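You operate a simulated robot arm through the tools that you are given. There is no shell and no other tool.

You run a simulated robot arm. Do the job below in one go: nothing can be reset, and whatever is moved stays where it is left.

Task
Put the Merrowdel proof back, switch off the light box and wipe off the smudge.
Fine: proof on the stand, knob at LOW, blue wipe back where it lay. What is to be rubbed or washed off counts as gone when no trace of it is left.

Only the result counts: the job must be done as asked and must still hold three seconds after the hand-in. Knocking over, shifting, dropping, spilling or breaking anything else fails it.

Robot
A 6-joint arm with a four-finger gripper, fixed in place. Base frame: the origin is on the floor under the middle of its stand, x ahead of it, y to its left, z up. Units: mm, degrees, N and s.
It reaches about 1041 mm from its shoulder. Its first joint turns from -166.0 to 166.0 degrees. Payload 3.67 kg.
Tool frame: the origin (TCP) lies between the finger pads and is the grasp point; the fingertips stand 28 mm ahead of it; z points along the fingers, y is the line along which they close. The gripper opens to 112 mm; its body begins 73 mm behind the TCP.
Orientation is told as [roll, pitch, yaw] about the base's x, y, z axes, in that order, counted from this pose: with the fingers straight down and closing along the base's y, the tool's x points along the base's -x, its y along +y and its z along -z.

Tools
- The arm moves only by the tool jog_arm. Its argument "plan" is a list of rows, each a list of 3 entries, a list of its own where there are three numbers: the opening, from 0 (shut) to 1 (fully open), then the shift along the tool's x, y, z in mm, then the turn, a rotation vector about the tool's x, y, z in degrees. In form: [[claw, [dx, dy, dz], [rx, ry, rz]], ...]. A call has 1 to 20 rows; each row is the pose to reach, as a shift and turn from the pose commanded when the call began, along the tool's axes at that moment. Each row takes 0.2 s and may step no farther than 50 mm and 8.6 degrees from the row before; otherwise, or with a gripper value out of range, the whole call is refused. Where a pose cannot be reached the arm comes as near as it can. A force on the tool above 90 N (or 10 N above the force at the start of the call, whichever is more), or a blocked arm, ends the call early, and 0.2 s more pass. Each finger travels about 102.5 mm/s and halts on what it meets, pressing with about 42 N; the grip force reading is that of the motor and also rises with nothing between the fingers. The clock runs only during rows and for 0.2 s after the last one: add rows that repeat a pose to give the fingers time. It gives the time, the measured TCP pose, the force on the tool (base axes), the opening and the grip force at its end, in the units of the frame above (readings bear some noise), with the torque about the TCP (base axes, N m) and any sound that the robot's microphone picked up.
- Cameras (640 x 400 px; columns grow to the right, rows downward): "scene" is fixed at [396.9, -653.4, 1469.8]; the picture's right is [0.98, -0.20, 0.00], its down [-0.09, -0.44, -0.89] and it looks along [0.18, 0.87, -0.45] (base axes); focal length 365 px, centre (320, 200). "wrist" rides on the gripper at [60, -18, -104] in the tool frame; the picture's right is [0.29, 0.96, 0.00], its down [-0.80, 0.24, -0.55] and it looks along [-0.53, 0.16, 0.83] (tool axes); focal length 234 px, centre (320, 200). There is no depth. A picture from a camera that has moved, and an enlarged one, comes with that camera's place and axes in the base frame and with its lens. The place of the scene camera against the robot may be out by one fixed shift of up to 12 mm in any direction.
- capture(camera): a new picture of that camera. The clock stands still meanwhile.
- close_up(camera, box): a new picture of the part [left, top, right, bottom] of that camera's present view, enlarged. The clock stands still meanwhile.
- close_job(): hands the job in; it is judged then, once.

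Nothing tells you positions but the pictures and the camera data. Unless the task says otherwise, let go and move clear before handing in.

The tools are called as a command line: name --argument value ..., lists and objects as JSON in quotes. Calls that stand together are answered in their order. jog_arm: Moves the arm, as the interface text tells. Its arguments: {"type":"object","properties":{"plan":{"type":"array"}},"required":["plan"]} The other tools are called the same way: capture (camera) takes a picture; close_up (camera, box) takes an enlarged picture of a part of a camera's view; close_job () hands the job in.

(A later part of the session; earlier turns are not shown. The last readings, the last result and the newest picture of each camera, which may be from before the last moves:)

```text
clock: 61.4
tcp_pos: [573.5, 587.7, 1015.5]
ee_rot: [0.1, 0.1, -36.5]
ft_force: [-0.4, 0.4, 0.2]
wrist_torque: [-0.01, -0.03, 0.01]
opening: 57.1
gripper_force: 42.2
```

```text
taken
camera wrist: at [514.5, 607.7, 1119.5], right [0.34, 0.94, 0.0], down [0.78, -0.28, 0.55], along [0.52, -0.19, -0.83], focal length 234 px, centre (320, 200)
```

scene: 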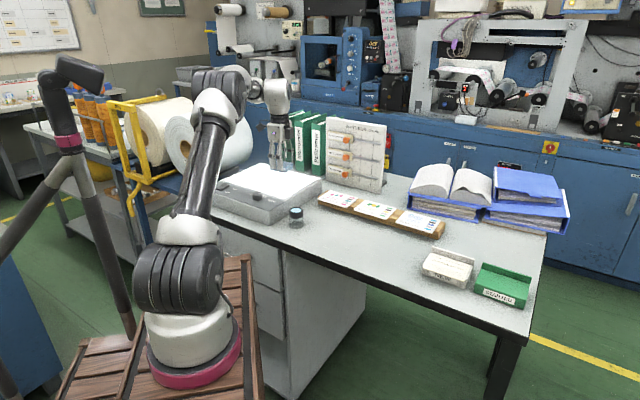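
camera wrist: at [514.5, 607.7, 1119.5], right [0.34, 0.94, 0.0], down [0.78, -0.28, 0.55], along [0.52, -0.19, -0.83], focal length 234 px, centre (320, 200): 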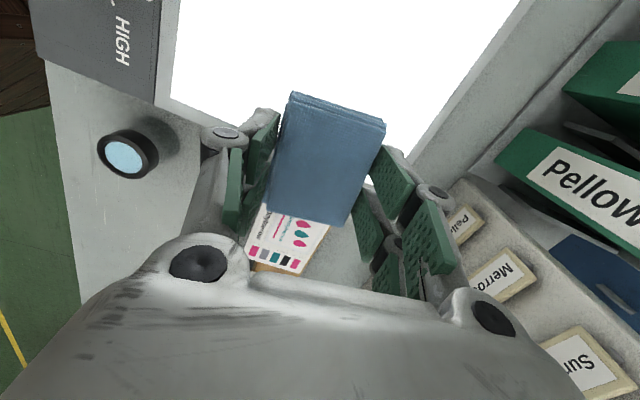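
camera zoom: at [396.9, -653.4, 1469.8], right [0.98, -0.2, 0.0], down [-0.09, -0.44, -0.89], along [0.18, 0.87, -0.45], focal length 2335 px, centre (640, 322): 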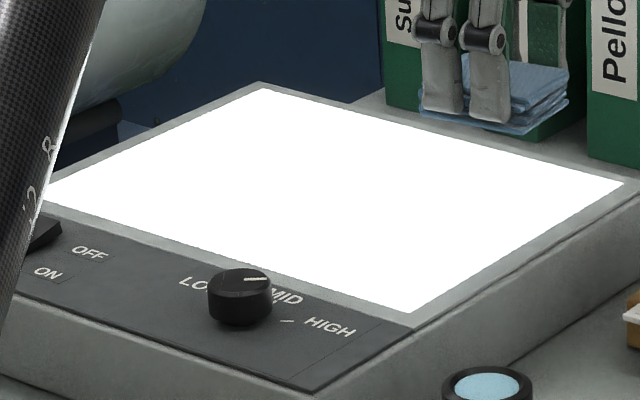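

The glass is clear in both views. I'll carry the wipe back along the same path to just above where it lay.

jog_arm --plan '[[0.4, [-15, -8, 0], [0, 0, 0]], [0.4, [-50, -27, 0], [0, 0, 0]], [0.4, [-90, -48, 0], [0, 0, 0]], [0.4, [-130, -69, 0], [0, 0, 0]], [0.4, [-170, -91, 0], [0, 0, 0]], [0.4, [-210, -112, 0], [0, 0, 0]], [0.4, [-250, -133, 0], [0, 0, 0]], [0.4, [-290, -155, 0], [0, 0, 0]], [0.4, [-330, -176, 0], [0, 0, 0]], [0.4, [-370, -198, 0], [0, 0, 0]], [0.4, [-410, -219, 0], [0, 0, 0]], [0.4, [-440, -235, 0], [0, 0, 0]], [0.4, [-454, -242.7, 0], [0, 0, 0]], [0.4, [-454, -242.7, 30], [0, 0, 0]], [0.4, [-454, -242.7, 65], [0, 0, 0]], [0.4, [-454, -242.7, 95], [0, 0, 0]], [0.4, [-454, -242.7, 110], [0, 0, 0]], [0.4, [-454, -242.7, 110], [0, 0, 0]]]'

capture --camera "wrist"

close_up --camera "scene" --box '[376, 210, 456, 290]'

```text
clock: 65.2
tcp_pos: [795.6, 124.4, 904.1]
ee_rot: [0.0, 0.0, -36.5]
ft_force: [-0.8, -0.4, -0.2]
wrist_torque: [0.01, 0.01, 0.02]
opening: 56.8
gripper_force: 42.1
```

```text
taken
camera wrist: at [737.0, 144.9, 1007.3], right [0.34, 0.94, 0.0], down [0.78, -0.28, 0.55], along [0.52, -0.19, -0.83], focal length 234 px, centre (320, 200)
```

wrist: 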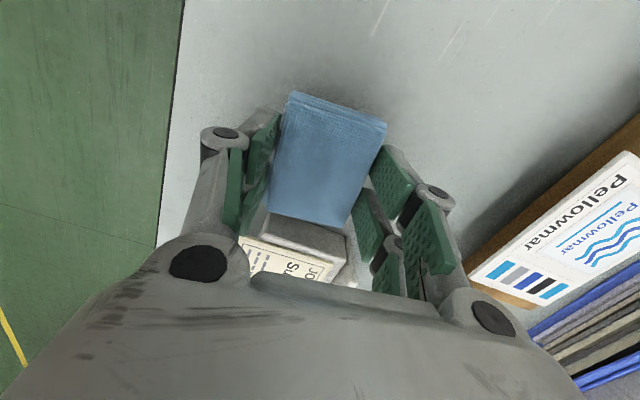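

```text
5.00 times, centred on (416, 250) of scene
camera zoom: at [396.9, -653.4, 1469.8], right [0.98, -0.2, 0.0], down [-0.09, -0.44, -0.89], along [0.18, 0.87, -0.45], focal length 1824 px, centre (-160, -50)
```

zoom: 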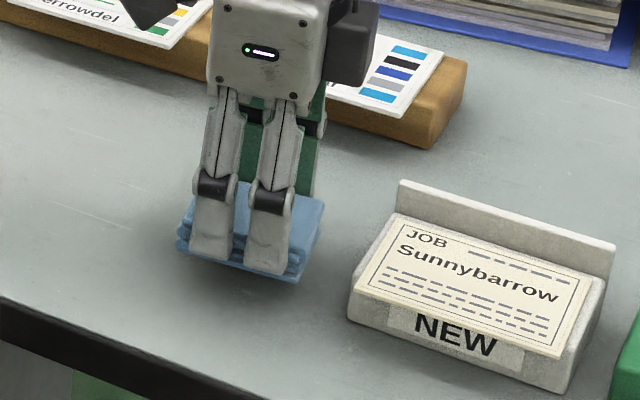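

The wipe is over its old spot, within about 2 mm. I'll lower it the rest of the way gently.

jog_arm --plan '[[0.4, [0.4, -1.5, 6], [0, 0, 0]], [0.4, [0.4, -1.5, 12], [0, 0, 0]], [0.4, [0.4, -1.5, 15], [0, 0, 0]], [0.4, [0.4, -1.5, 15], [0, 0, 0]]]'

jog_arm --plan '[[0.4, [0, 0, 1], [0, 0, 0]], [0.4, [0, 0, 1], [0, 0, 0]]]'

jog_arm --plan '[[0.4, [0, 0, 1], [0, 0, 0]], [0.4, [0, 0, 1], [0, 0, 0]]]'

```text
clock: 66.2
tcp_pos: [794.1, 122.1, 889.4]
ee_rot: [-0.1, 0.2, -36.5]
ft_force: [0.6, 0.6, -1.0]
wrist_torque: [-0.01, 0.01, 0.03]
opening: 57.3
gripper_force: 41.6
```

```text
clock: 66.8
tcp_pos: [793.5, 123.1, 886.7]
ee_rot: [0.0, 0.1, -36.5]
ft_force: [0.2, 0.3, 0.2]
wrist_torque: [0.02, 0.0, -0.02]
opening: 57.1
gripper_force: 41.9
```

```text
clock: 67.4
tcp_pos: [792.7, 122.4, 888.5]
ee_rot: [0.0, 0.2, -36.5]
ft_force: [-0.4, 0.4, -0.9]
wrist_torque: [-0.01, 0.04, 0.0]
opening: 57.1
gripper_force: 42.4
```

No contact with the table yet, so I'll keep lowering 1 mm at a time.

jog_arm --plan '[[0.4, [0, 0, 1], [0, 0, 0]], [0.4, [0, 0, 1], [0, 0, 0]]]'

jog_arm --plan '[[0.4, [0, 0, 0.7], [0, 0, 0]], [0.4, [0, 0, 0.7], [0, 0, 0]]]'

```text
clock: 68.0
tcp_pos: [792.8, 122.9, 886.8]
ee_rot: [0.0, 0.2, -36.6]
ft_force: [0.0, -0.1, 0.3]
wrist_torque: [-0.03, -0.01, -0.01]
opening: 56.8
gripper_force: 42.1
```

```text
clock: 68.6
tcp_pos: [792.2, 122.5, 886.2]
ee_rot: [0.1, 0.0, -36.5]
ft_force: [0.8, 0.5, 1.4]
wrist_torque: [0.11, 0.05, 0.03]
opening: 57.0
gripper_force: 41.9
```

I feel light contact. Before releasing, I'll check the camera pose against the one at pickup.

capture --camera "wrist"

close_up --camera "scene" --box '[376, 210, 456, 290]'

```text
taken
camera wrist: at [734.1, 143.1, 989.2], right [0.34, 0.94, 0.0], down [0.78, -0.28, 0.55], along [0.52, -0.19, -0.83], focal length 234 px, centre (320, 200)
```

wrist: 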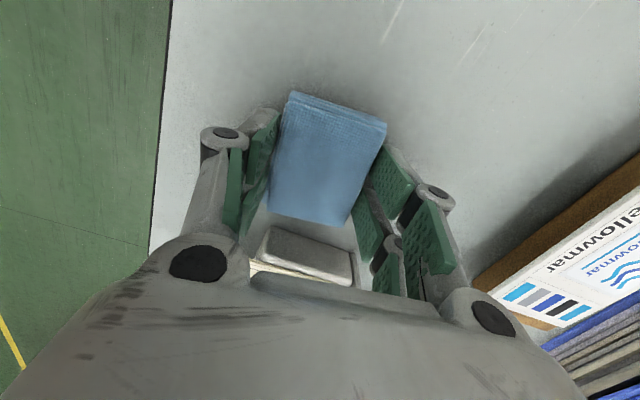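

```text
5.00 times, centred on (416, 250) of scene
camera zoom: at [396.9, -653.4, 1469.8], right [0.98, -0.2, 0.0], down [-0.09, -0.44, -0.89], along [0.18, 0.87, -0.45], focal length 1824 px, centre (-160, -50)
```

zoom: 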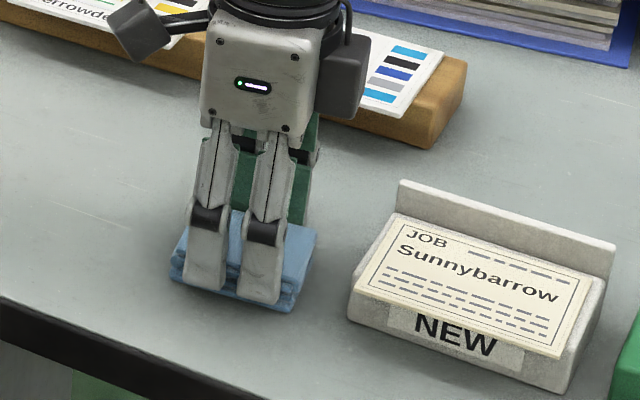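

I'm about 2 mm off the pickup pose. I'll lift slightly, correct, set the wipe down and open.

jog_arm --plan '[[0.4, [0, 0, -1.5], [0, 0, 0]], [0.4, [-1.1, 1.6, -1.5], [0, 0, 0]], [0.4, [-1.1, 1.6, 0], [0, 0, 0]], [0.4, [-1.1, 1.6, 0.4], [0, 0, 0]], [0.46, [-1.1, 1.6, 0.4], [0, 0, 0]], [0.52, [-1.1, 1.6, 0.4], [0, 0, 0]], [0.56, [-1.1, 1.6, 0.4], [0, 0, 0]], [0.62, [-1.1, 1.6, 0.4], [0, 0, 0]], [0.66, [-1.1, 1.6, 0.4], [0, 0, 0]], [0.66, [-1.1, 1.6, 0.4], [0, 0, 0]]]'

capture --camera "wrist"

close_up --camera "scene" --box '[376, 210, 456, 290]'

```text
clock: 70.8
tcp_pos: [796.6, 123.0, 884.7]
ee_rot: [0.0, 0.0, -36.5]
ft_force: [-0.6, -0.4, -0.3]
wrist_torque: [0.02, 0.01, 0.02]
opening: 74.3
gripper_force: 0.1
```

```text
taken
camera wrist: at [736.1, 142.9, 988.8], right [0.34, 0.94, 0.0], down [0.78, -0.28, 0.55], along [0.52, -0.19, -0.83], focal length 234 px, centre (320, 200)
```

wrist: 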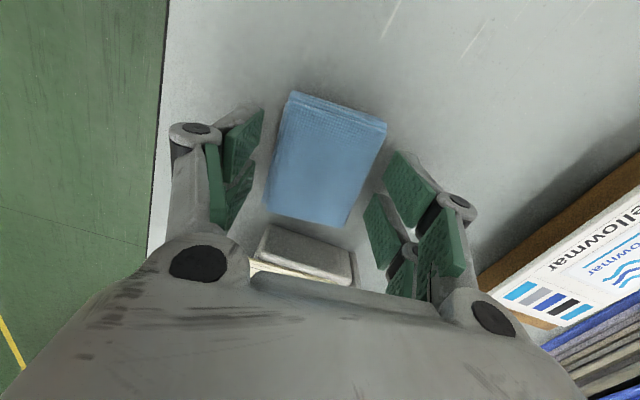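

```text
5.00 times, centred on (416, 250) of scene
camera zoom: at [396.9, -653.4, 1469.8], right [0.98, -0.2, 0.0], down [-0.09, -0.44, -0.89], along [0.18, 0.87, -0.45], focal length 1824 px, centre (-160, -50)
```

zoom: 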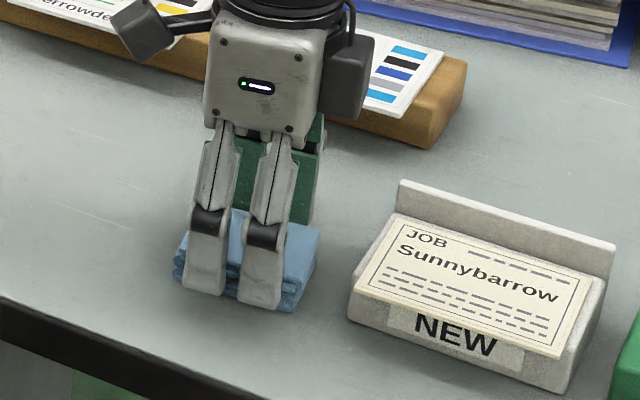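

The wipe is back in place. Next I'll rise straight up and travel to the rocker switch at the left end of the panel, closing the fingers on the way.

jog_arm --plan '[[0.66, [0, 0, -40], [0, 0, 0]], [0.66, [0, 0, -85], [0, 0, 0]], [0.66, [0, 0, -125], [0, 0, 0]], [0.6, [46, 7, -125], [0, 0, -5.8]], [0.5, [93, 14, -125], [0, 0, -11.6]], [0.4, [139, 21, -125], [0, 0, -17.4]], [0.3, [186, 27, -125], [0, 0, -23.2]], [0.2, [232, 34, -125], [0, 0, -29]], [0.1, [278, 41, -125], [0, 0, -34.8]], [0, [325, 48, -125], [0, 0, -40.6]], [0, [371, 55, -125], [0, 0, -46.4]], [0, [418, 62, -125], [0, 0, -52.2]], [0, [464, 69, -125], [0, 0, -58]], [0, [510, 75, -125], [0, 0, -63.8]], [0, [557, 82, -125], [0, 0, -69.6]], [0, [603, 89, -125], [0, 0, -75.4]], [0, [649, 96, -125], [0, 0, -81.5]], [0, [649, 96, -125], [0, 0, -81.5]]]'

capture --camera "wrist"

capture --camera "scene"

close_up --camera "scene" --box '[376, 240, 456, 290]'

```text
clock: 74.6
tcp_pos: [330.1, 589.2, 1012.3]
ee_rot: [0.2, 0.0, 45.2]
ft_force: [0.0, -0.1, -0.2]
wrist_torque: [0.0, 0.02, 0.01]
opening: 0.1
gripper_force: 35.8
```

```text
taken
camera wrist: at [300.0, 532.6, 1116.3], right [-0.88, 0.47, 0.0], down [0.39, 0.73, 0.55], along [0.26, 0.49, -0.83], focal length 234 px, centre (320, 200)
```

wrist: 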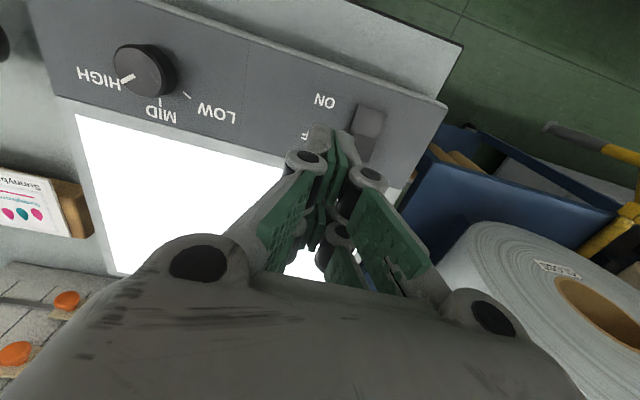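

```text
taken
```

scene: 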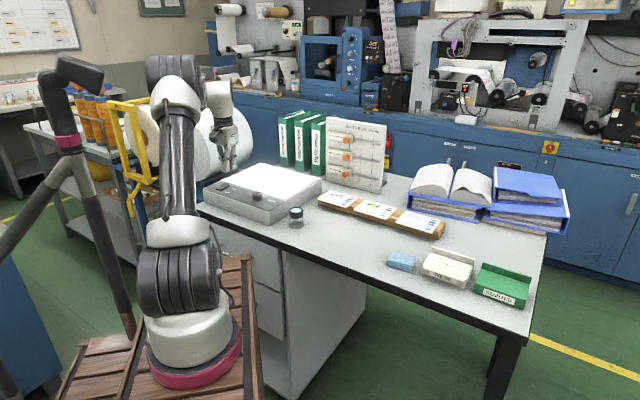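

```text
8.00 times, centred on (416, 265) of scene
camera zoom: at [396.9, -653.4, 1469.8], right [0.98, -0.2, 0.0], down [-0.09, -0.44, -0.89], along [0.18, 0.87, -0.45], focal length 2919 px, centre (-448, -320)
```

zoom: 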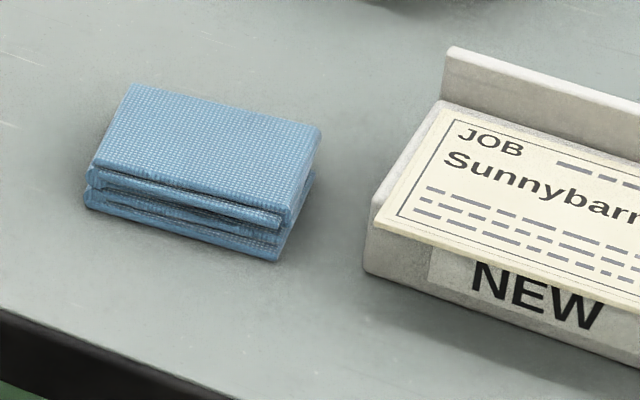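

The wipe lies as it did at the start. Zooming in on the rocker now.

close_up --camera "wrist" --box '[280, 70, 460, 182]'

close_up --camera "wrist" --box '[60, 20, 260, 145]'

```text
3.56 times, centred on (370, 126) of wrist
camera zoom: at [300.0, 532.6, 1116.3], right [-0.88, 0.47, 0.0], down [0.39, 0.73, 0.55], along [0.26, 0.49, -0.83], focal length 833 px, centre (142, 463)
```

zoom: 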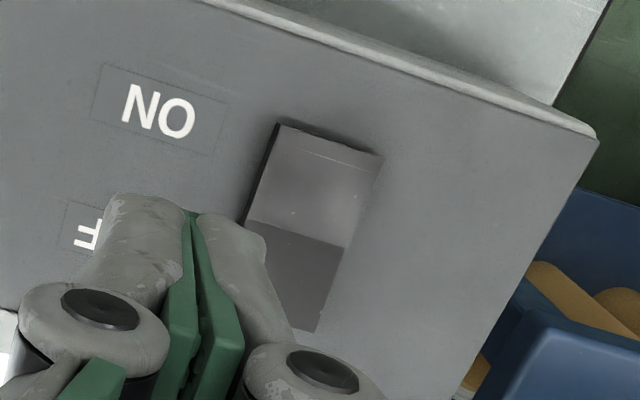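

```text
3.20 times, centred on (160, 82) of wrist
camera zoom: at [300.0, 532.6, 1116.3], right [-0.88, 0.47, 0.0], down [0.39, 0.73, 0.55], along [0.26, 0.49, -0.83], focal length 749 px, centre (832, 576)
```

zoom: 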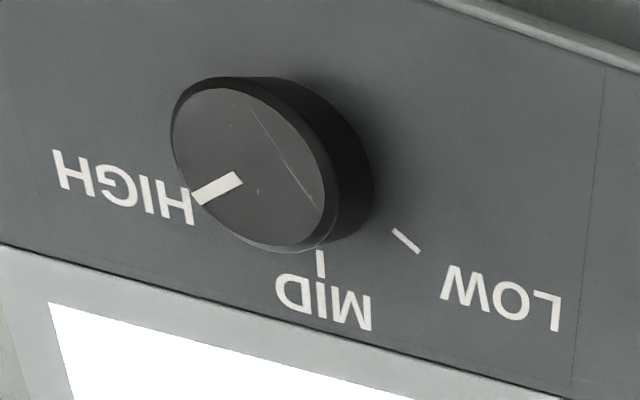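

I put the rocker's OFF end around s≈−222, q≈656 in table coordinates, which is (307, 621) in the base frame. I'll put the front finger pair over it with the gripper shut and come down.

jog_arm --plan '[[0, [-11, 20, 0], [0, 0, 0]], [0, [-22.2, 39.2, 10], [0, 0, 0]], [0, [-22.2, 39.2, 40], [0, 0, 0]], [0, [-22.2, 39.2, 60], [0, 0, 0]], [0, [-22.2, 39.2, 60], [0, 0, 0]]]'

capture --camera "wrist"

close_up --camera "scene" --box '[190, 140, 270, 210]'

```text
clock: 75.8
tcp_pos: [319.7, 629.5, 949.9]
ee_rot: [0.1, -0.1, 45.0]
ft_force: [-0.3, -0.5, 0.7]
wrist_torque: [0.01, -0.01, 0.01]
opening: 0.0
gripper_force: 36.0
```

```text
taken
camera wrist: at [289.3, 572.7, 1054.3], right [-0.88, 0.47, 0.0], down [0.39, 0.73, 0.55], along [0.26, 0.49, -0.83], focal length 234 px, centre (320, 200)
```

wrist: 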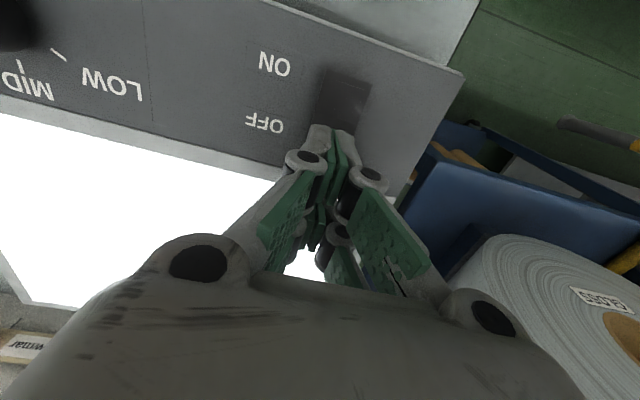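

```text
5.71 times, centred on (230, 175) of scene
camera zoom: at [396.9, -653.4, 1469.8], right [0.98, -0.2, 0.0], down [-0.09, -0.44, -0.89], along [0.18, 0.87, -0.45], focal length 2085 px, centre (834, 343)
```

zoom: 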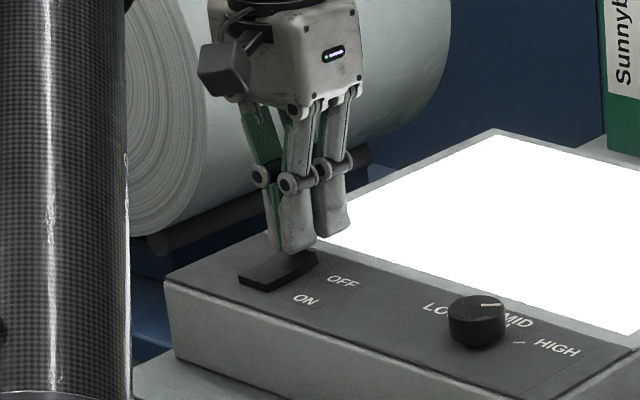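

The fingertips are right above the raised OFF end. I'll shift 3 mm and press down in small steps.

jog_arm --plan '[[0, [0, 3, 2], [0, 0, 0]], [0, [0, 3, 4], [0, 0, 0]], [0, [0, 3, 4], [0, 0, 0]]]'

jog_arm --plan '[[0, [0, 0, 1.5], [0, 0, 0]], [0, [0, 0, 3], [0, 0, 0]], [0, [0, 0, 3], [0, 0, 0]]]'

close_up --camera "scene" --box '[210, 160, 260, 204]'

```text
clock: 76.6
tcp_pos: [316.8, 631.7, 948.0]
ee_rot: [0.1, 0.0, 45.0]
ft_force: [-0.2, -0.6, 0.0]
wrist_torque: [-0.01, -0.02, 0.0]
opening: 0.0
gripper_force: 35.7
```

```text
clock: 77.4
tcp_pos: [316.7, 632.1, 944.7]
ee_rot: [0.0, -0.1, 45.0]
ft_force: [-0.5, 0.2, 0.3]
wrist_torque: [-0.02, -0.01, -0.01]
opening: 0.1
gripper_force: 35.8
```

```text
9.09 times, centred on (235, 182) of scene
camera zoom: at [396.9, -653.4, 1469.8], right [0.98, -0.2, 0.0], down [-0.09, -0.44, -0.89], along [0.18, 0.87, -0.45], focal length 3317 px, centre (1093, 364)
```

zoom: 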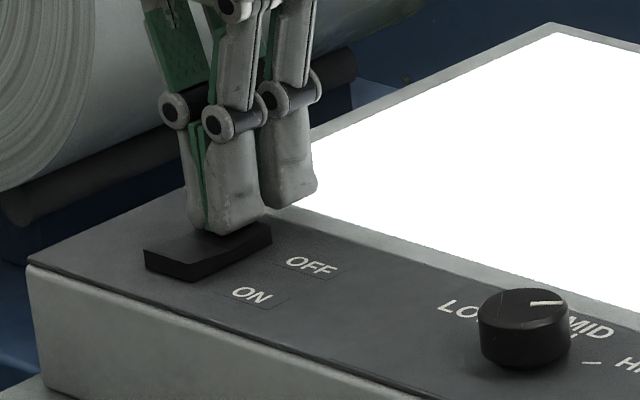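

The finger is about to touch. I'll continue pressing down while watching force and sound.

jog_arm --plan '[[0, [0, 0, 1], [0, 0, 0]], [0, [0, 0, 2], [0, 0, 0]], [0, [0, 0, 2], [0, 0, 0]]]'

jog_arm --plan '[[0, [0, 0, 1], [0, 0, 0]], [0, [0, 0, 2], [0, 0, 0]], [0, [0, 0, 2], [0, 0, 0]]]'

close_up --camera "scene" --box '[210, 160, 290, 210]'

```text
clock: 78.2
tcp_pos: [316.4, 631.8, 943.8]
ee_rot: [0.2, -0.2, 45.1]
ft_force: [3.9, -0.5, 11.7]
wrist_torque: [-0.23, 0.11, 0.09]
opening: 5.8
gripper_force: 35.9
```

```text
clock: 79.0
tcp_pos: [316.9, 632.2, 942.9]
ee_rot: [0.3, -0.2, 45.2]
ft_force: [3.2, 1.8, 37.8]
wrist_torque: [-0.67, 0.57, 0.0]
opening: 6.1
gripper_force: 36.0
```

```text
8.00 times, centred on (250, 185) of scene
camera zoom: at [396.9, -653.4, 1469.8], right [0.98, -0.2, 0.0], down [-0.09, -0.44, -0.89], along [0.18, 0.87, -0.45], focal length 2919 px, centre (880, 320)
```

zoom: 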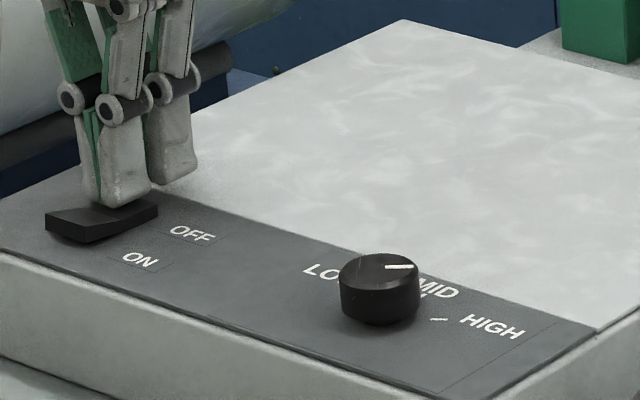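

The light is off: the glass has gone grey. I'll lift off the rocker and inspect both the rocker and the glass.

jog_arm --plan '[[0, [0, 0, -5], [0, 0, 0]], [0, [0, 0, -25], [0, 0, 0]], [0, [0, 0, -60], [0, 0, 0]], [0, [0, 0, -70], [0, 0, 0]]]'

close_up --camera "scene" --box '[205, 175, 255, 206]'

close_up --camera "scene" --box '[230, 155, 330, 217]'

capture --camera "wrist"

```text
clock: 80.0
tcp_pos: [316.4, 631.6, 1011.6]
ee_rot: [-0.1, 0.2, 45.1]
ft_force: [-0.4, 0.8, -0.8]
wrist_torque: [-0.02, 0.04, 0.02]
opening: 0.0
gripper_force: 35.8
```

```text
12.80 times, centred on (230, 190) of scene
camera zoom: at [396.9, -653.4, 1469.8], right [0.98, -0.2, 0.0], down [-0.09, -0.44, -0.89], along [0.18, 0.87, -0.45], focal length 4671 px, centre (1472, 322)
```

zoom: 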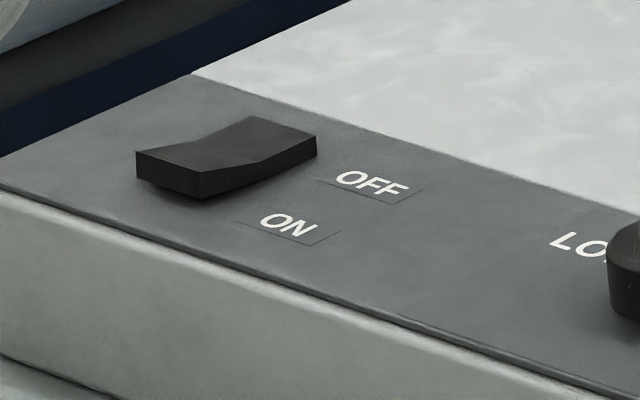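

```text
6.40 times, centred on (280, 186) of scene
camera zoom: at [396.9, -653.4, 1469.8], right [0.98, -0.2, 0.0], down [-0.09, -0.44, -0.89], along [0.18, 0.87, -0.45], focal length 2335 px, centre (576, 290)
```

zoom: 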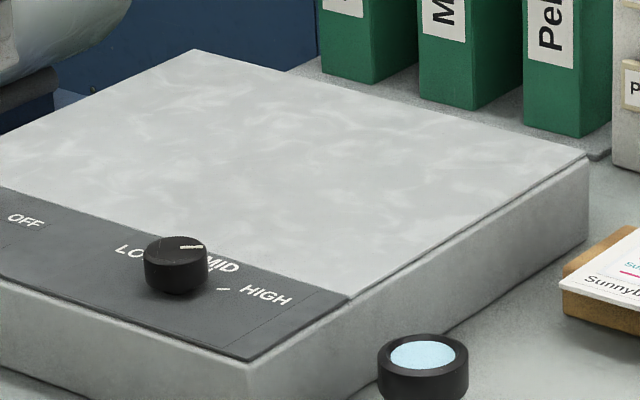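

```text
taken
camera wrist: at [286.7, 575.6, 1113.8], right [-0.88, 0.47, 0.0], down [0.39, 0.73, 0.55], along [0.26, 0.49, -0.83], focal length 234 px, centre (320, 200)
```

wrist: 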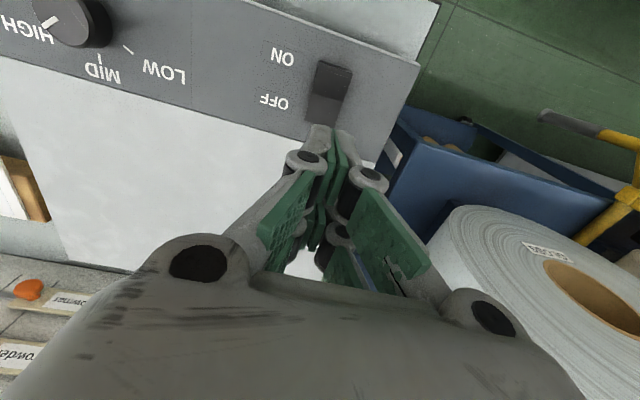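

The rocker has flipped to OFF and the light stays out. With the light off, I'll check the smudge area on the glass closely.

close_up --camera "scene" --box '[250, 164, 290, 189]'

close_up --camera "wrist" --box '[60, 80, 300, 230]'

```text
16.00 times, centred on (270, 176) of scene
camera zoom: at [396.9, -653.4, 1469.8], right [0.98, -0.2, 0.0], down [-0.09, -0.44, -0.89], along [0.18, 0.87, -0.45], focal length 5838 px, centre (1120, 576)
```

zoom: 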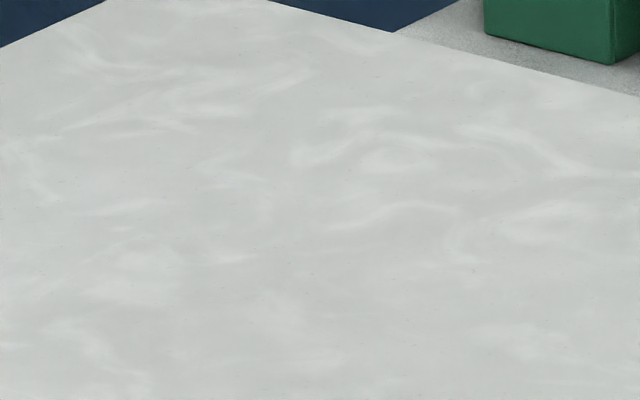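

```text
2.67 times, centred on (180, 155) of wrist
camera zoom: at [286.7, 575.6, 1113.8], right [-0.88, 0.47, 0.0], down [0.39, 0.73, 0.55], along [0.26, 0.49, -0.83], focal length 624 px, centre (693, 320)
```

zoom: 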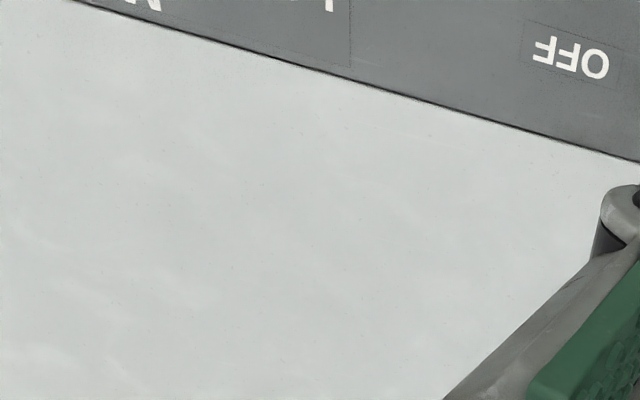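

No trace of the smudge shows with the light off. Next is the knob, centred near (418, 488) with its top at z≈932. The pointer is at about −9° and LOW is at 105°, so I'll approach at yaw −50° to have room for a 114° turn.

jog_arm --plan '[[0.1, [2.4, -14, 0], [0, 0, 7.9]], [0.2, [4.8, -29, 0], [0, 0, 15.8]], [0.3, [7.3, -43, 0], [0, 0, 23.7]], [0.4, [9.7, -58, 0], [0, 0, 31.6]], [0.5, [12, -72, 0], [0, 0, 39.5]], [0.55, [14.5, -87, 0], [0, 0, 47.5]], [0.55, [17, -101, 0], [0, 0, 55.4]], [0.55, [19.4, -115, 0], [0, 0, 63.3]], [0.55, [21.8, -130, 0], [0, 0, 71.2]], [0.55, [24.2, -144, 0], [0, 0, 79.1]], [0.55, [26.7, -159, 0], [0, 0, 87]], [0.55, [29.1, -173.2, 0], [0, 0, 95]], [0.55, [29.1, -173.2, 15], [0, 0, 95]], [0.55, [29.1, -173.2, 15], [0, 0, 95]]]'

capture --camera "wrist"

close_up --camera "scene" --box '[220, 130, 320, 210]'

```text
clock: 83.0
tcp_pos: [418.6, 489.7, 993.3]
ee_rot: [0.1, 0.1, -50.0]
ft_force: [-1.6, 0.6, -0.4]
wrist_torque: [0.01, 0.0, 0.02]
opening: 61.8
gripper_force: 0.1
```

```text
taken
camera wrist: at [365.7, 522.8, 1097.9], right [0.55, 0.84, 0.0], down [0.7, -0.46, 0.55], along [0.46, -0.3, -0.83], focal length 234 px, centre (320, 200)
```

wrist: 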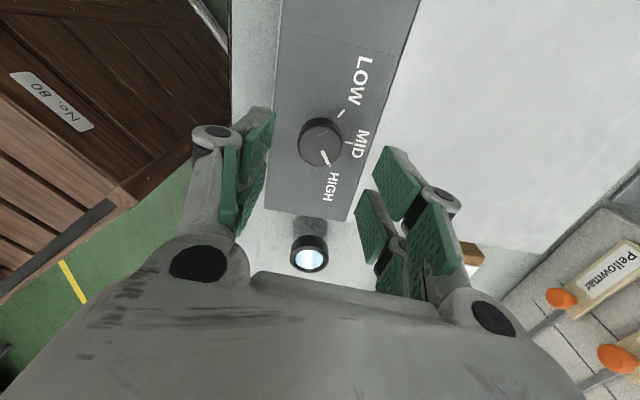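

```text
5.00 times, centred on (270, 170) of scene
camera zoom: at [396.9, -653.4, 1469.8], right [0.98, -0.2, 0.0], down [-0.09, -0.44, -0.89], along [0.18, 0.87, -0.45], focal length 1824 px, centre (570, 350)
```

zoom: 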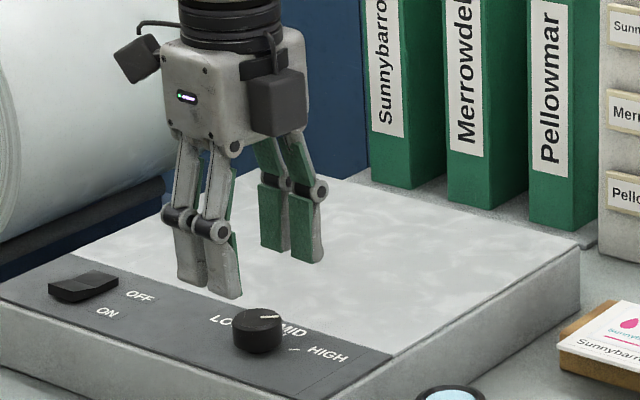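

The gripper is over the knob. I'll zoom in to check centring and the pointer.

close_up --camera "wrist" --box '[270, 90, 390, 210]'

```text
3.33 times, centred on (330, 150) of wrist
camera zoom: at [365.7, 522.8, 1097.9], right [0.55, 0.84, 0.0], down [0.7, -0.46, 0.55], along [0.46, -0.3, -0.83], focal length 781 px, centre (287, 367)
```

zoom: 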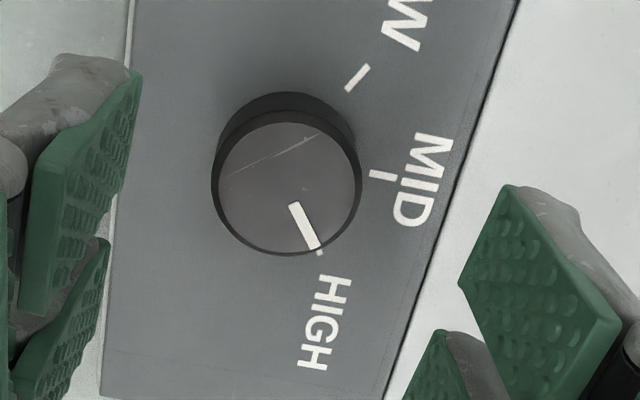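

The knob is centred within 1 mm of the gripper axis and is about 33 mm across. I'll lower around it.

jog_arm --plan '[[0.55, [0, 0, 15], [0, 0, 0]], [0.55, [0, 0, 30], [0, 0, 0]], [0.55, [0, 0, 42], [0, 0, 0]], [0.55, [0, 0, 49], [0, 0, 0]], [0.55, [0, 0, 49], [0, 0, 0]]]'

capture --camera "wrist"

close_up --camera "scene" --box '[220, 150, 300, 210]'

```text
clock: 84.2
tcp_pos: [416.7, 488.4, 945.1]
ee_rot: [0.1, 0.1, -50.0]
ft_force: [0.3, 0.4, -0.3]
wrist_torque: [0.02, -0.02, 0.01]
opening: 61.6
gripper_force: 0.0
```

```text
taken
camera wrist: at [364.8, 522.0, 1049.4], right [0.55, 0.84, 0.0], down [0.7, -0.46, 0.55], along [0.46, -0.3, -0.83], focal length 234 px, centre (320, 200)
```

wrist: 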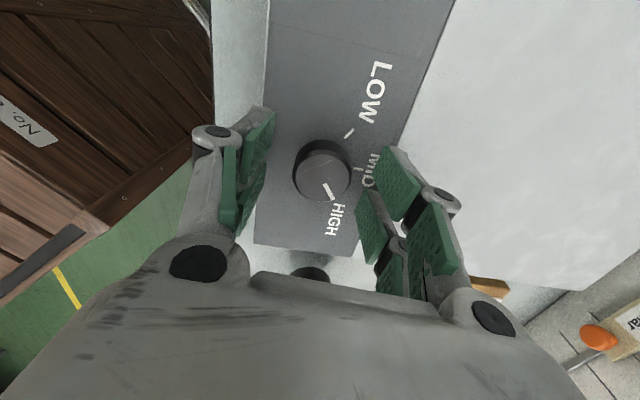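

```text
6.67 times, centred on (260, 180) of scene
camera zoom: at [396.9, -653.4, 1469.8], right [0.98, -0.2, 0.0], down [-0.09, -0.44, -0.89], along [0.18, 0.87, -0.45], focal length 2433 px, centre (720, 333)
```

zoom: 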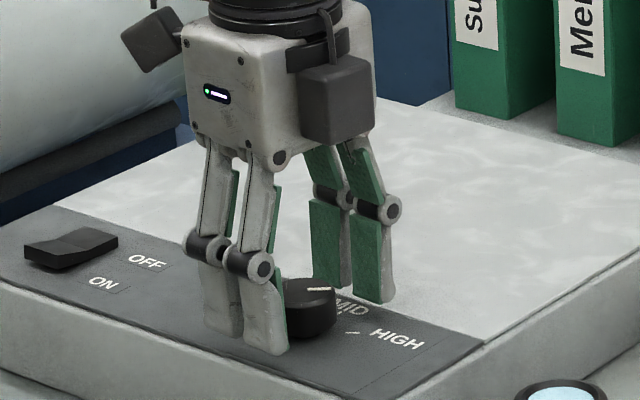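

The fingers straddle the knob evenly. I'll close on it.

jog_arm --plan '[[0.45, [0, 0, 0], [0, 0, 0]], [0.36, [0, 0, 0], [0, 0, 0]], [0.3, [0, 0, 0], [0, 0, 0]], [0.25, [0, 0, 0], [0, 0, 0]], [0.2, [0, 0, 0], [0, 0, 0]]]'

capture --camera "wrist"

```text
clock: 85.4
tcp_pos: [419.3, 489.7, 943.6]
ee_rot: [0.1, 0.1, -50.0]
ft_force: [11.8, 8.1, -0.6]
wrist_torque: [0.31, -0.42, 0.03]
opening: 31.6
gripper_force: 45.0
```

```text
taken
camera wrist: at [365.8, 522.6, 1049.6], right [0.55, 0.84, 0.0], down [0.7, -0.46, 0.55], along [0.46, -0.3, -0.83], focal length 234 px, centre (320, 200)
```

wrist: 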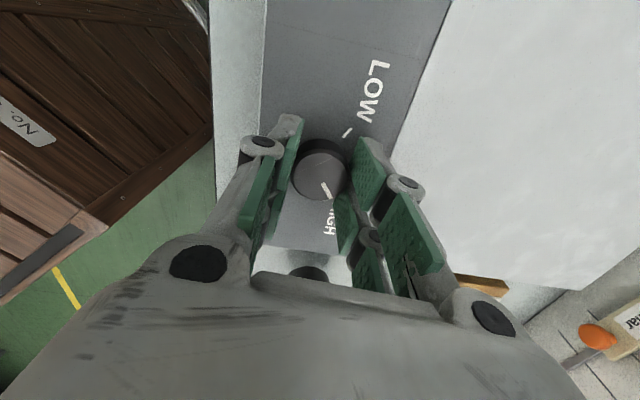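

I have the knob at 31.6 mm, with a slight sideways load of 14 N. I'll ease 1.2 mm sideways and start turning counterclockwise toward LOW.

jog_arm --plan '[[0.2, [0, 1.2, 0], [0, 0, 0]], [0.2, [0, 1.2, 0], [0, 0, -7]], [0.2, [0, 1.2, 0], [0, 0, -14]], [0.2, [0, 1.2, 0], [0, 0, -21]], [0.2, [0, 1.2, 0], [0, 0, -28]], [0.2, [0, 1.2, 0], [0, 0, -35]], [0.2, [0, 1.2, 0], [0, 0, -42]], [0.2, [0, 1.2, 0], [0, 0, -42]]]'

capture --camera "wrist"

close_up --camera "scene" --box '[220, 150, 300, 210]'

```text
clock: 87.2
tcp_pos: [418.1, 488.9, 946.2]
ee_rot: [-0.1, 0.1, -7.8]
ft_force: [-3.4, 1.5, -9.9]
wrist_torque: [0.06, 0.28, 0.02]
opening: 31.8
gripper_force: 45.5
```

```text
taken
camera wrist: at [356.5, 478.9, 1049.6], right [-0.15, 0.99, 0.0], down [0.82, 0.13, 0.55], along [0.55, 0.09, -0.83], focal length 234 px, centre (320, 200)
```

wrist: 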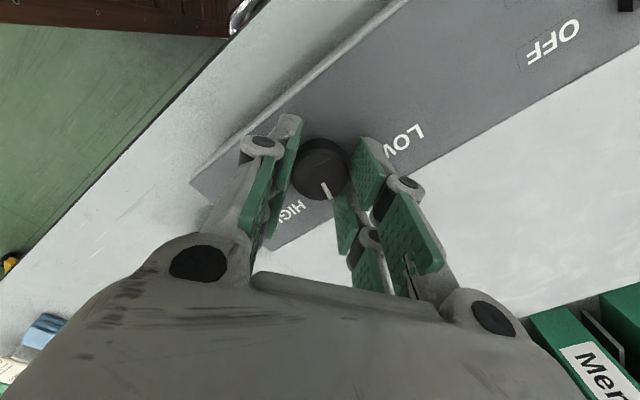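

```text
6.67 times, centred on (260, 180) of scene
camera zoom: at [396.9, -653.4, 1469.8], right [0.98, -0.2, 0.0], down [-0.09, -0.44, -0.89], along [0.18, 0.87, -0.45], focal length 2433 px, centre (720, 333)
```

zoom: 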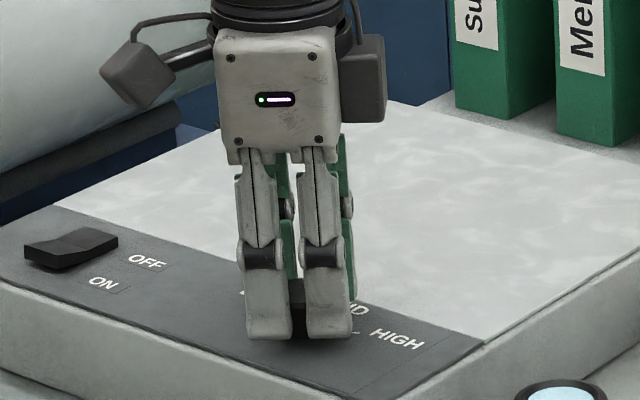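

The knob is turning with the gripper. I'll continue the remaining 72°.

jog_arm --plan '[[0.2, [0, 0, 0.3], [0, 0, -7.2]], [0.2, [0, 0, 0.3], [0, 0, -14.4]], [0.2, [0, 0, 0.3], [0, 0, -21.6]], [0.2, [0, 0, 0.3], [0, 0, -28.8]], [0.2, [0, 0, 0.3], [0, 0, -36]], [0.2, [0, 0, 0.3], [0, 0, -43.2]], [0.2, [0, 0, 0.3], [0, 0, -50.4]], [0.2, [0, 0, 0.3], [0, 0, -57.6]], [0.2, [0, 0, 0.3], [0, 0, -64.8]], [0.2, [0, 0, 0.3], [0, 0, -72.4]], [0.2, [0, 0, 0.3], [0, 0, -72.4]]]'

capture --camera "wrist"

close_up --camera "wrist" --box '[260, 110, 420, 210]'

close_up --camera "scene" --box '[220, 150, 300, 210]'

```text
clock: 89.6
tcp_pos: [418.0, 490.3, 946.4]
ee_rot: [0.1, 0.0, 64.4]
ft_force: [-15.5, -5.4, -10.9]
wrist_torque: [-0.02, 0.38, -0.6]
opening: 31.7
gripper_force: 44.6
```

```text
taken
camera wrist: at [408.9, 426.8, 1049.6], right [-0.99, 0.15, 0.0], down [0.13, 0.82, 0.55], along [0.08, 0.55, -0.83], focal length 234 px, centre (320, 200)
```

wrist: 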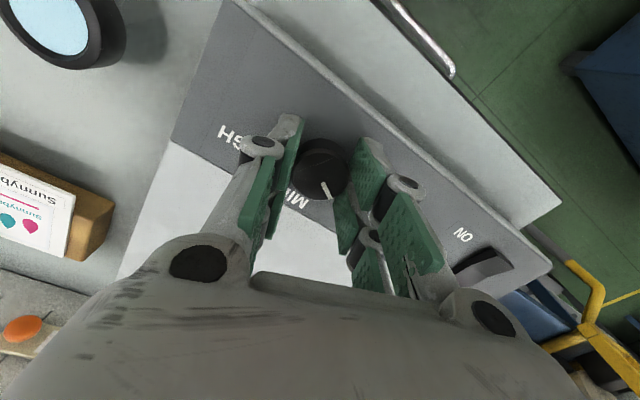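

```text
4.00 times, centred on (340, 160) of wrist
camera zoom: at [408.9, 426.8, 1049.6], right [-0.99, 0.15, 0.0], down [0.13, 0.82, 0.55], along [0.08, 0.55, -0.83], focal length 937 px, centre (240, 360)
```

zoom: 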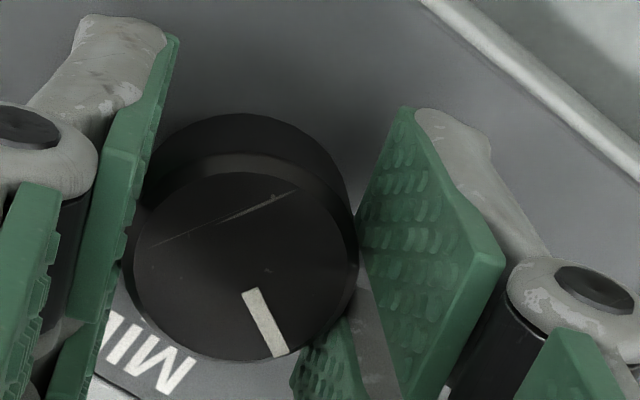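

```text
6.67 times, centred on (260, 180) of scene
camera zoom: at [396.9, -653.4, 1469.8], right [0.98, -0.2, 0.0], down [-0.09, -0.44, -0.89], along [0.18, 0.87, -0.45], focal length 2433 px, centre (720, 333)
```

zoom: 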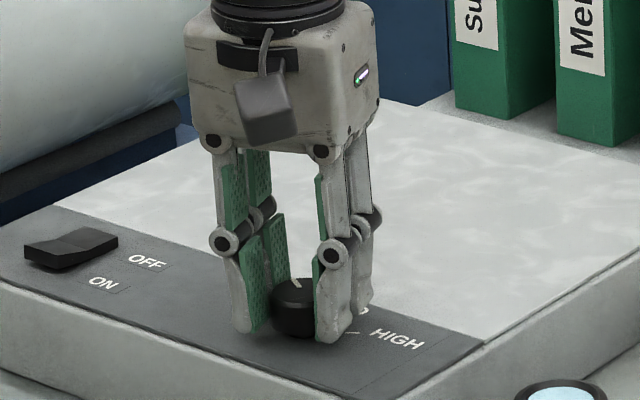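

The pointer now reads about 104°, and LOW is at 105°. I'll open the fingers and rise to check it from above.

jog_arm --plan '[[0.3, [0, 0, 0], [0, 0, 0]], [0.4, [0, 0, 0], [0, 0, 0]], [0.5, [0, 0, 0], [0, 0, 0]], [0.6, [0, 0, 0], [0, 0, 0]], [0.6, [0, 0, -5], [0, 0, 0]], [0.6, [0, 0, -30], [0, 0, 0]], [0.6, [0, 0, -60], [0, 0, 0]], [0.6, [0, 0, -60], [0, 0, 0]]]'

capture --camera "wrist"

close_up --camera "wrist" --box '[250, 80, 410, 180]'

close_up --camera "scene" --box '[230, 170, 300, 214]'

```text
clock: 91.4
tcp_pos: [418.5, 489.4, 1006.9]
ee_rot: [0.2, 0.0, 64.4]
ft_force: [-0.4, 0.0, 0.3]
wrist_torque: [0.0, 0.0, -0.04]
opening: 67.5
gripper_force: 0.0
```

```text
taken
camera wrist: at [408.7, 426.6, 1111.1], right [-0.99, 0.15, 0.0], down [0.13, 0.82, 0.56], along [0.08, 0.55, -0.83], focal length 234 px, centre (320, 200)
```

wrist: 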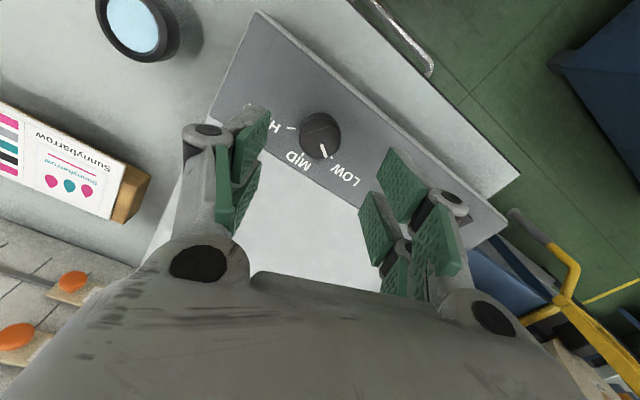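

```text
4.00 times, centred on (330, 130) of wrist
camera zoom: at [408.7, 426.6, 1111.1], right [-0.99, 0.15, 0.0], down [0.13, 0.82, 0.56], along [0.08, 0.55, -0.83], focal length 937 px, centre (280, 480)
```

zoom: 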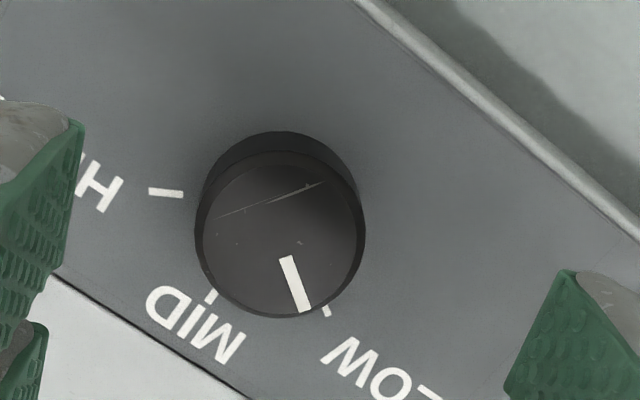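

```text
9.09 times, centred on (265, 192) of scene
camera zoom: at [396.9, -653.4, 1469.8], right [0.98, -0.2, 0.0], down [-0.09, -0.44, -0.89], along [0.18, 0.87, -0.45], focal length 3317 px, centre (820, 273)
```

zoom: 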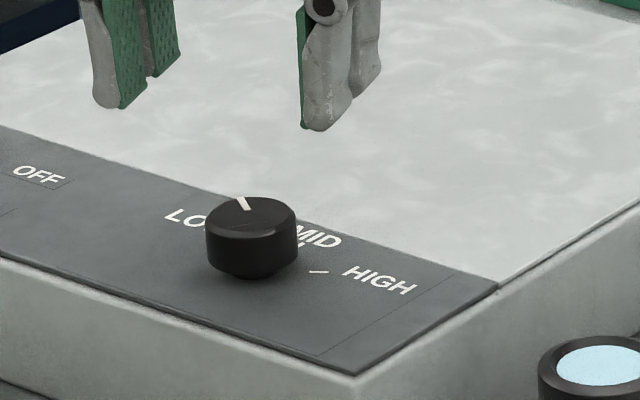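

I'll zoom right in to measure the pointer against the LOW tick.

close_up --camera "wrist" --box '[290, 105, 354, 165]'

close_up --camera "scene" --box '[243, 184, 275, 204]'

```text
6.67 times, centred on (322, 135) of wrist
camera zoom: at [408.7, 426.6, 1111.1], right [-0.99, 0.15, 0.0], down [0.13, 0.82, 0.56], along [0.08, 0.55, -0.83], focal length 1561 px, centre (307, 633)
```

zoom: 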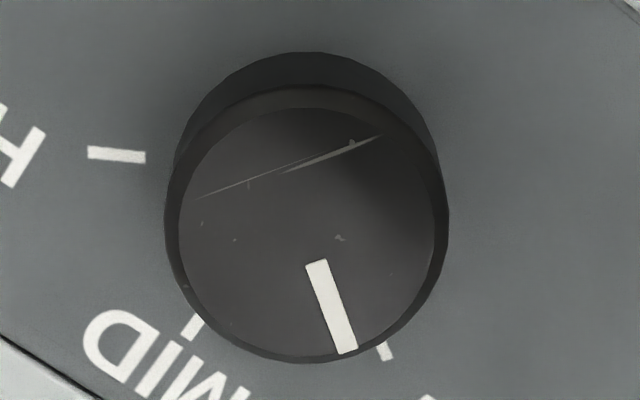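

```text
16.00 times, centred on (259, 194) of scene
camera zoom: at [396.9, -653.4, 1469.8], right [0.98, -0.2, 0.0], down [-0.09, -0.44, -0.89], along [0.18, 0.87, -0.45], focal length 5838 px, centre (1296, 296)
```

zoom: 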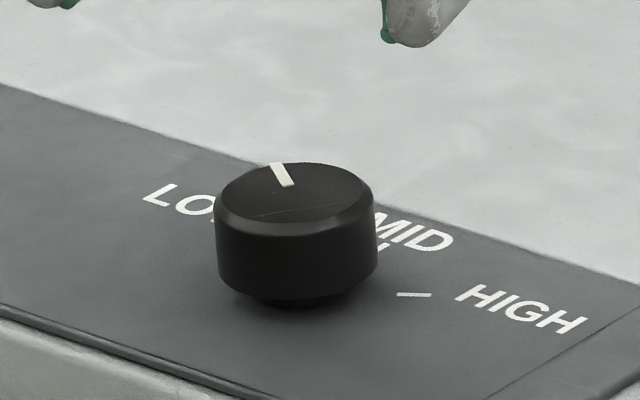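

The pointer measures about 100°, a few degrees short of the LOW tick at 105°. I'll grip the knob again and turn a little more, watching the torque to tell whether it is against its stop.

jog_arm --plan '[[0.55, [0, 0, 25], [0, 0, 0]], [0.55, [0, 0, 48], [0, 0, 0]], [0.55, [0, 0, 60], [0, 0, 0]], [0.55, [0, 0, 61], [0, 0, 0]], [0.42, [0, 0, 61], [0, 0, 0]], [0.33, [0, 0, 61], [0, 0, 0]], [0.26, [0, 0, 61], [0, 0, 0]], [0.2, [0, 0, 61], [0, 0, 0]], [0.2, [0, 0, 61], [0, 0, 0]]]'

jog_arm --plan '[[0.2, [0, 0, 0], [0, 0, -2]], [0.2, [0, 0, 0], [0, 0, -4]], [0.2, [0, 0, 0], [0, 0, -6]], [0.2, [0, 0, 0], [0, 0, -6]]]'

close_up --camera "wrist" --box '[280, 130, 360, 200]'

```text
clock: 93.4
tcp_pos: [418.2, 490.1, 946.1]
ee_rot: [0.2, -0.2, 64.4]
ft_force: [2.1, -0.5, -0.8]
wrist_torque: [0.02, -0.07, 0.04]
opening: 31.7
gripper_force: 44.6
```

```text
clock: 94.4
tcp_pos: [418.3, 490.1, 944.6]
ee_rot: [0.1, -0.2, 70.5]
ft_force: [-2.5, -1.1, 11.4]
wrist_torque: [-0.05, 0.16, -0.51]
opening: 32.0
gripper_force: 44.7
```

```text
5.71 times, centred on (320, 165) of wrist
camera zoom: at [415.2, 426.1, 1049.1], right [-1.0, 0.05, 0.0], down [0.04, 0.83, 0.56], along [0.03, 0.56, -0.83], focal length 1338 px, centre (320, 400)
```

zoom: 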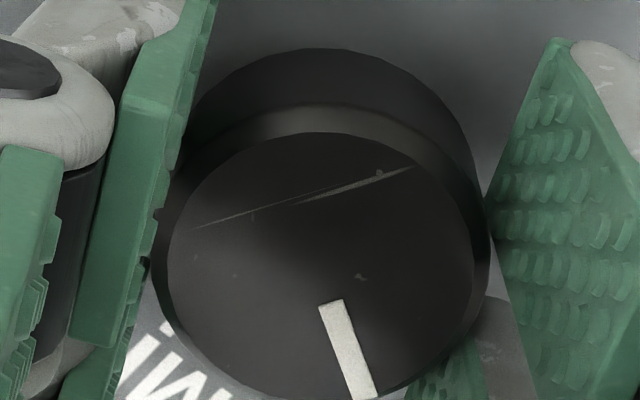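

The knob did not follow the extra turn and the torque held at 0.5 N·m, so it is against its LOW end stop. I'll release and check the final pointer position.

jog_arm --plan '[[0.28, [0, 0, 0], [0, 0, -5]], [0.36, [0, 0, 0], [0, 0, -5]], [0.45, [0, 0, 0], [0, 0, -5]], [0.6, [0, 0, 0], [0, 0, -5]], [0.6, [0, 0, -5], [0, 0, -5]], [0.6, [0, 0, -30], [0, 0, -5]], [0.6, [0, 0, -61], [0, 0, -5]], [0.6, [0, 0, -61], [0, 0, -5]]]'

close_up --camera "wrist" --box '[290, 105, 354, 165]'

close_up --camera "scene" --box '[243, 184, 275, 204]'

```text
clock: 96.2
tcp_pos: [419.4, 488.1, 1004.9]
ee_rot: [0.0, -0.1, 75.4]
ft_force: [0.2, 0.0, -0.7]
wrist_torque: [-0.04, 0.02, 0.03]
opening: 67.0
gripper_force: 0.1
```

```text
6.67 times, centred on (322, 135) of wrist
camera zoom: at [422.2, 424.9, 1109.1], right [-1.0, -0.04, 0.0], down [-0.03, 0.83, 0.56], along [-0.02, 0.56, -0.83], focal length 1561 px, centre (307, 633)
```

zoom: 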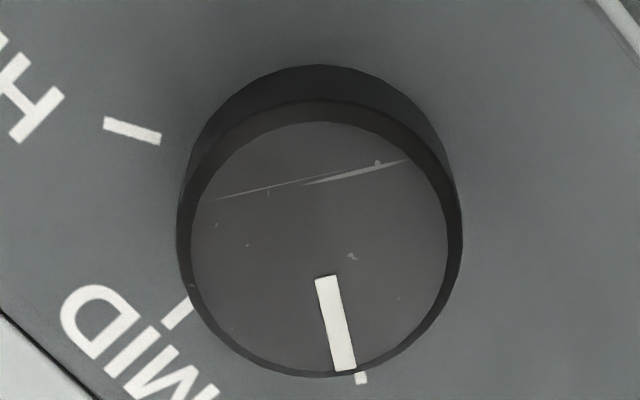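

```text
16.00 times, centred on (259, 194) of scene
camera zoom: at [396.9, -653.4, 1469.8], right [0.98, -0.2, 0.0], down [-0.09, -0.44, -0.89], along [0.18, 0.87, -0.45], focal length 5838 px, centre (1296, 296)
```

zoom: 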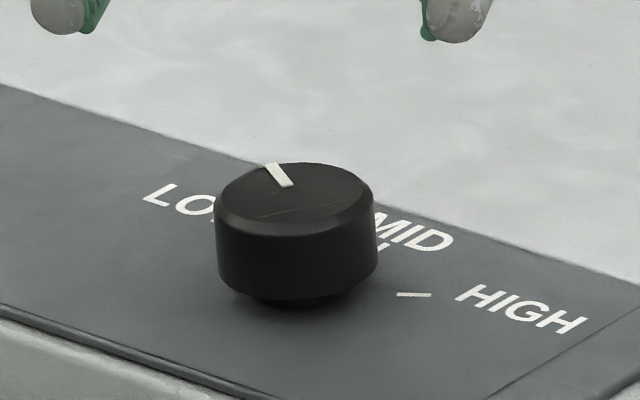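

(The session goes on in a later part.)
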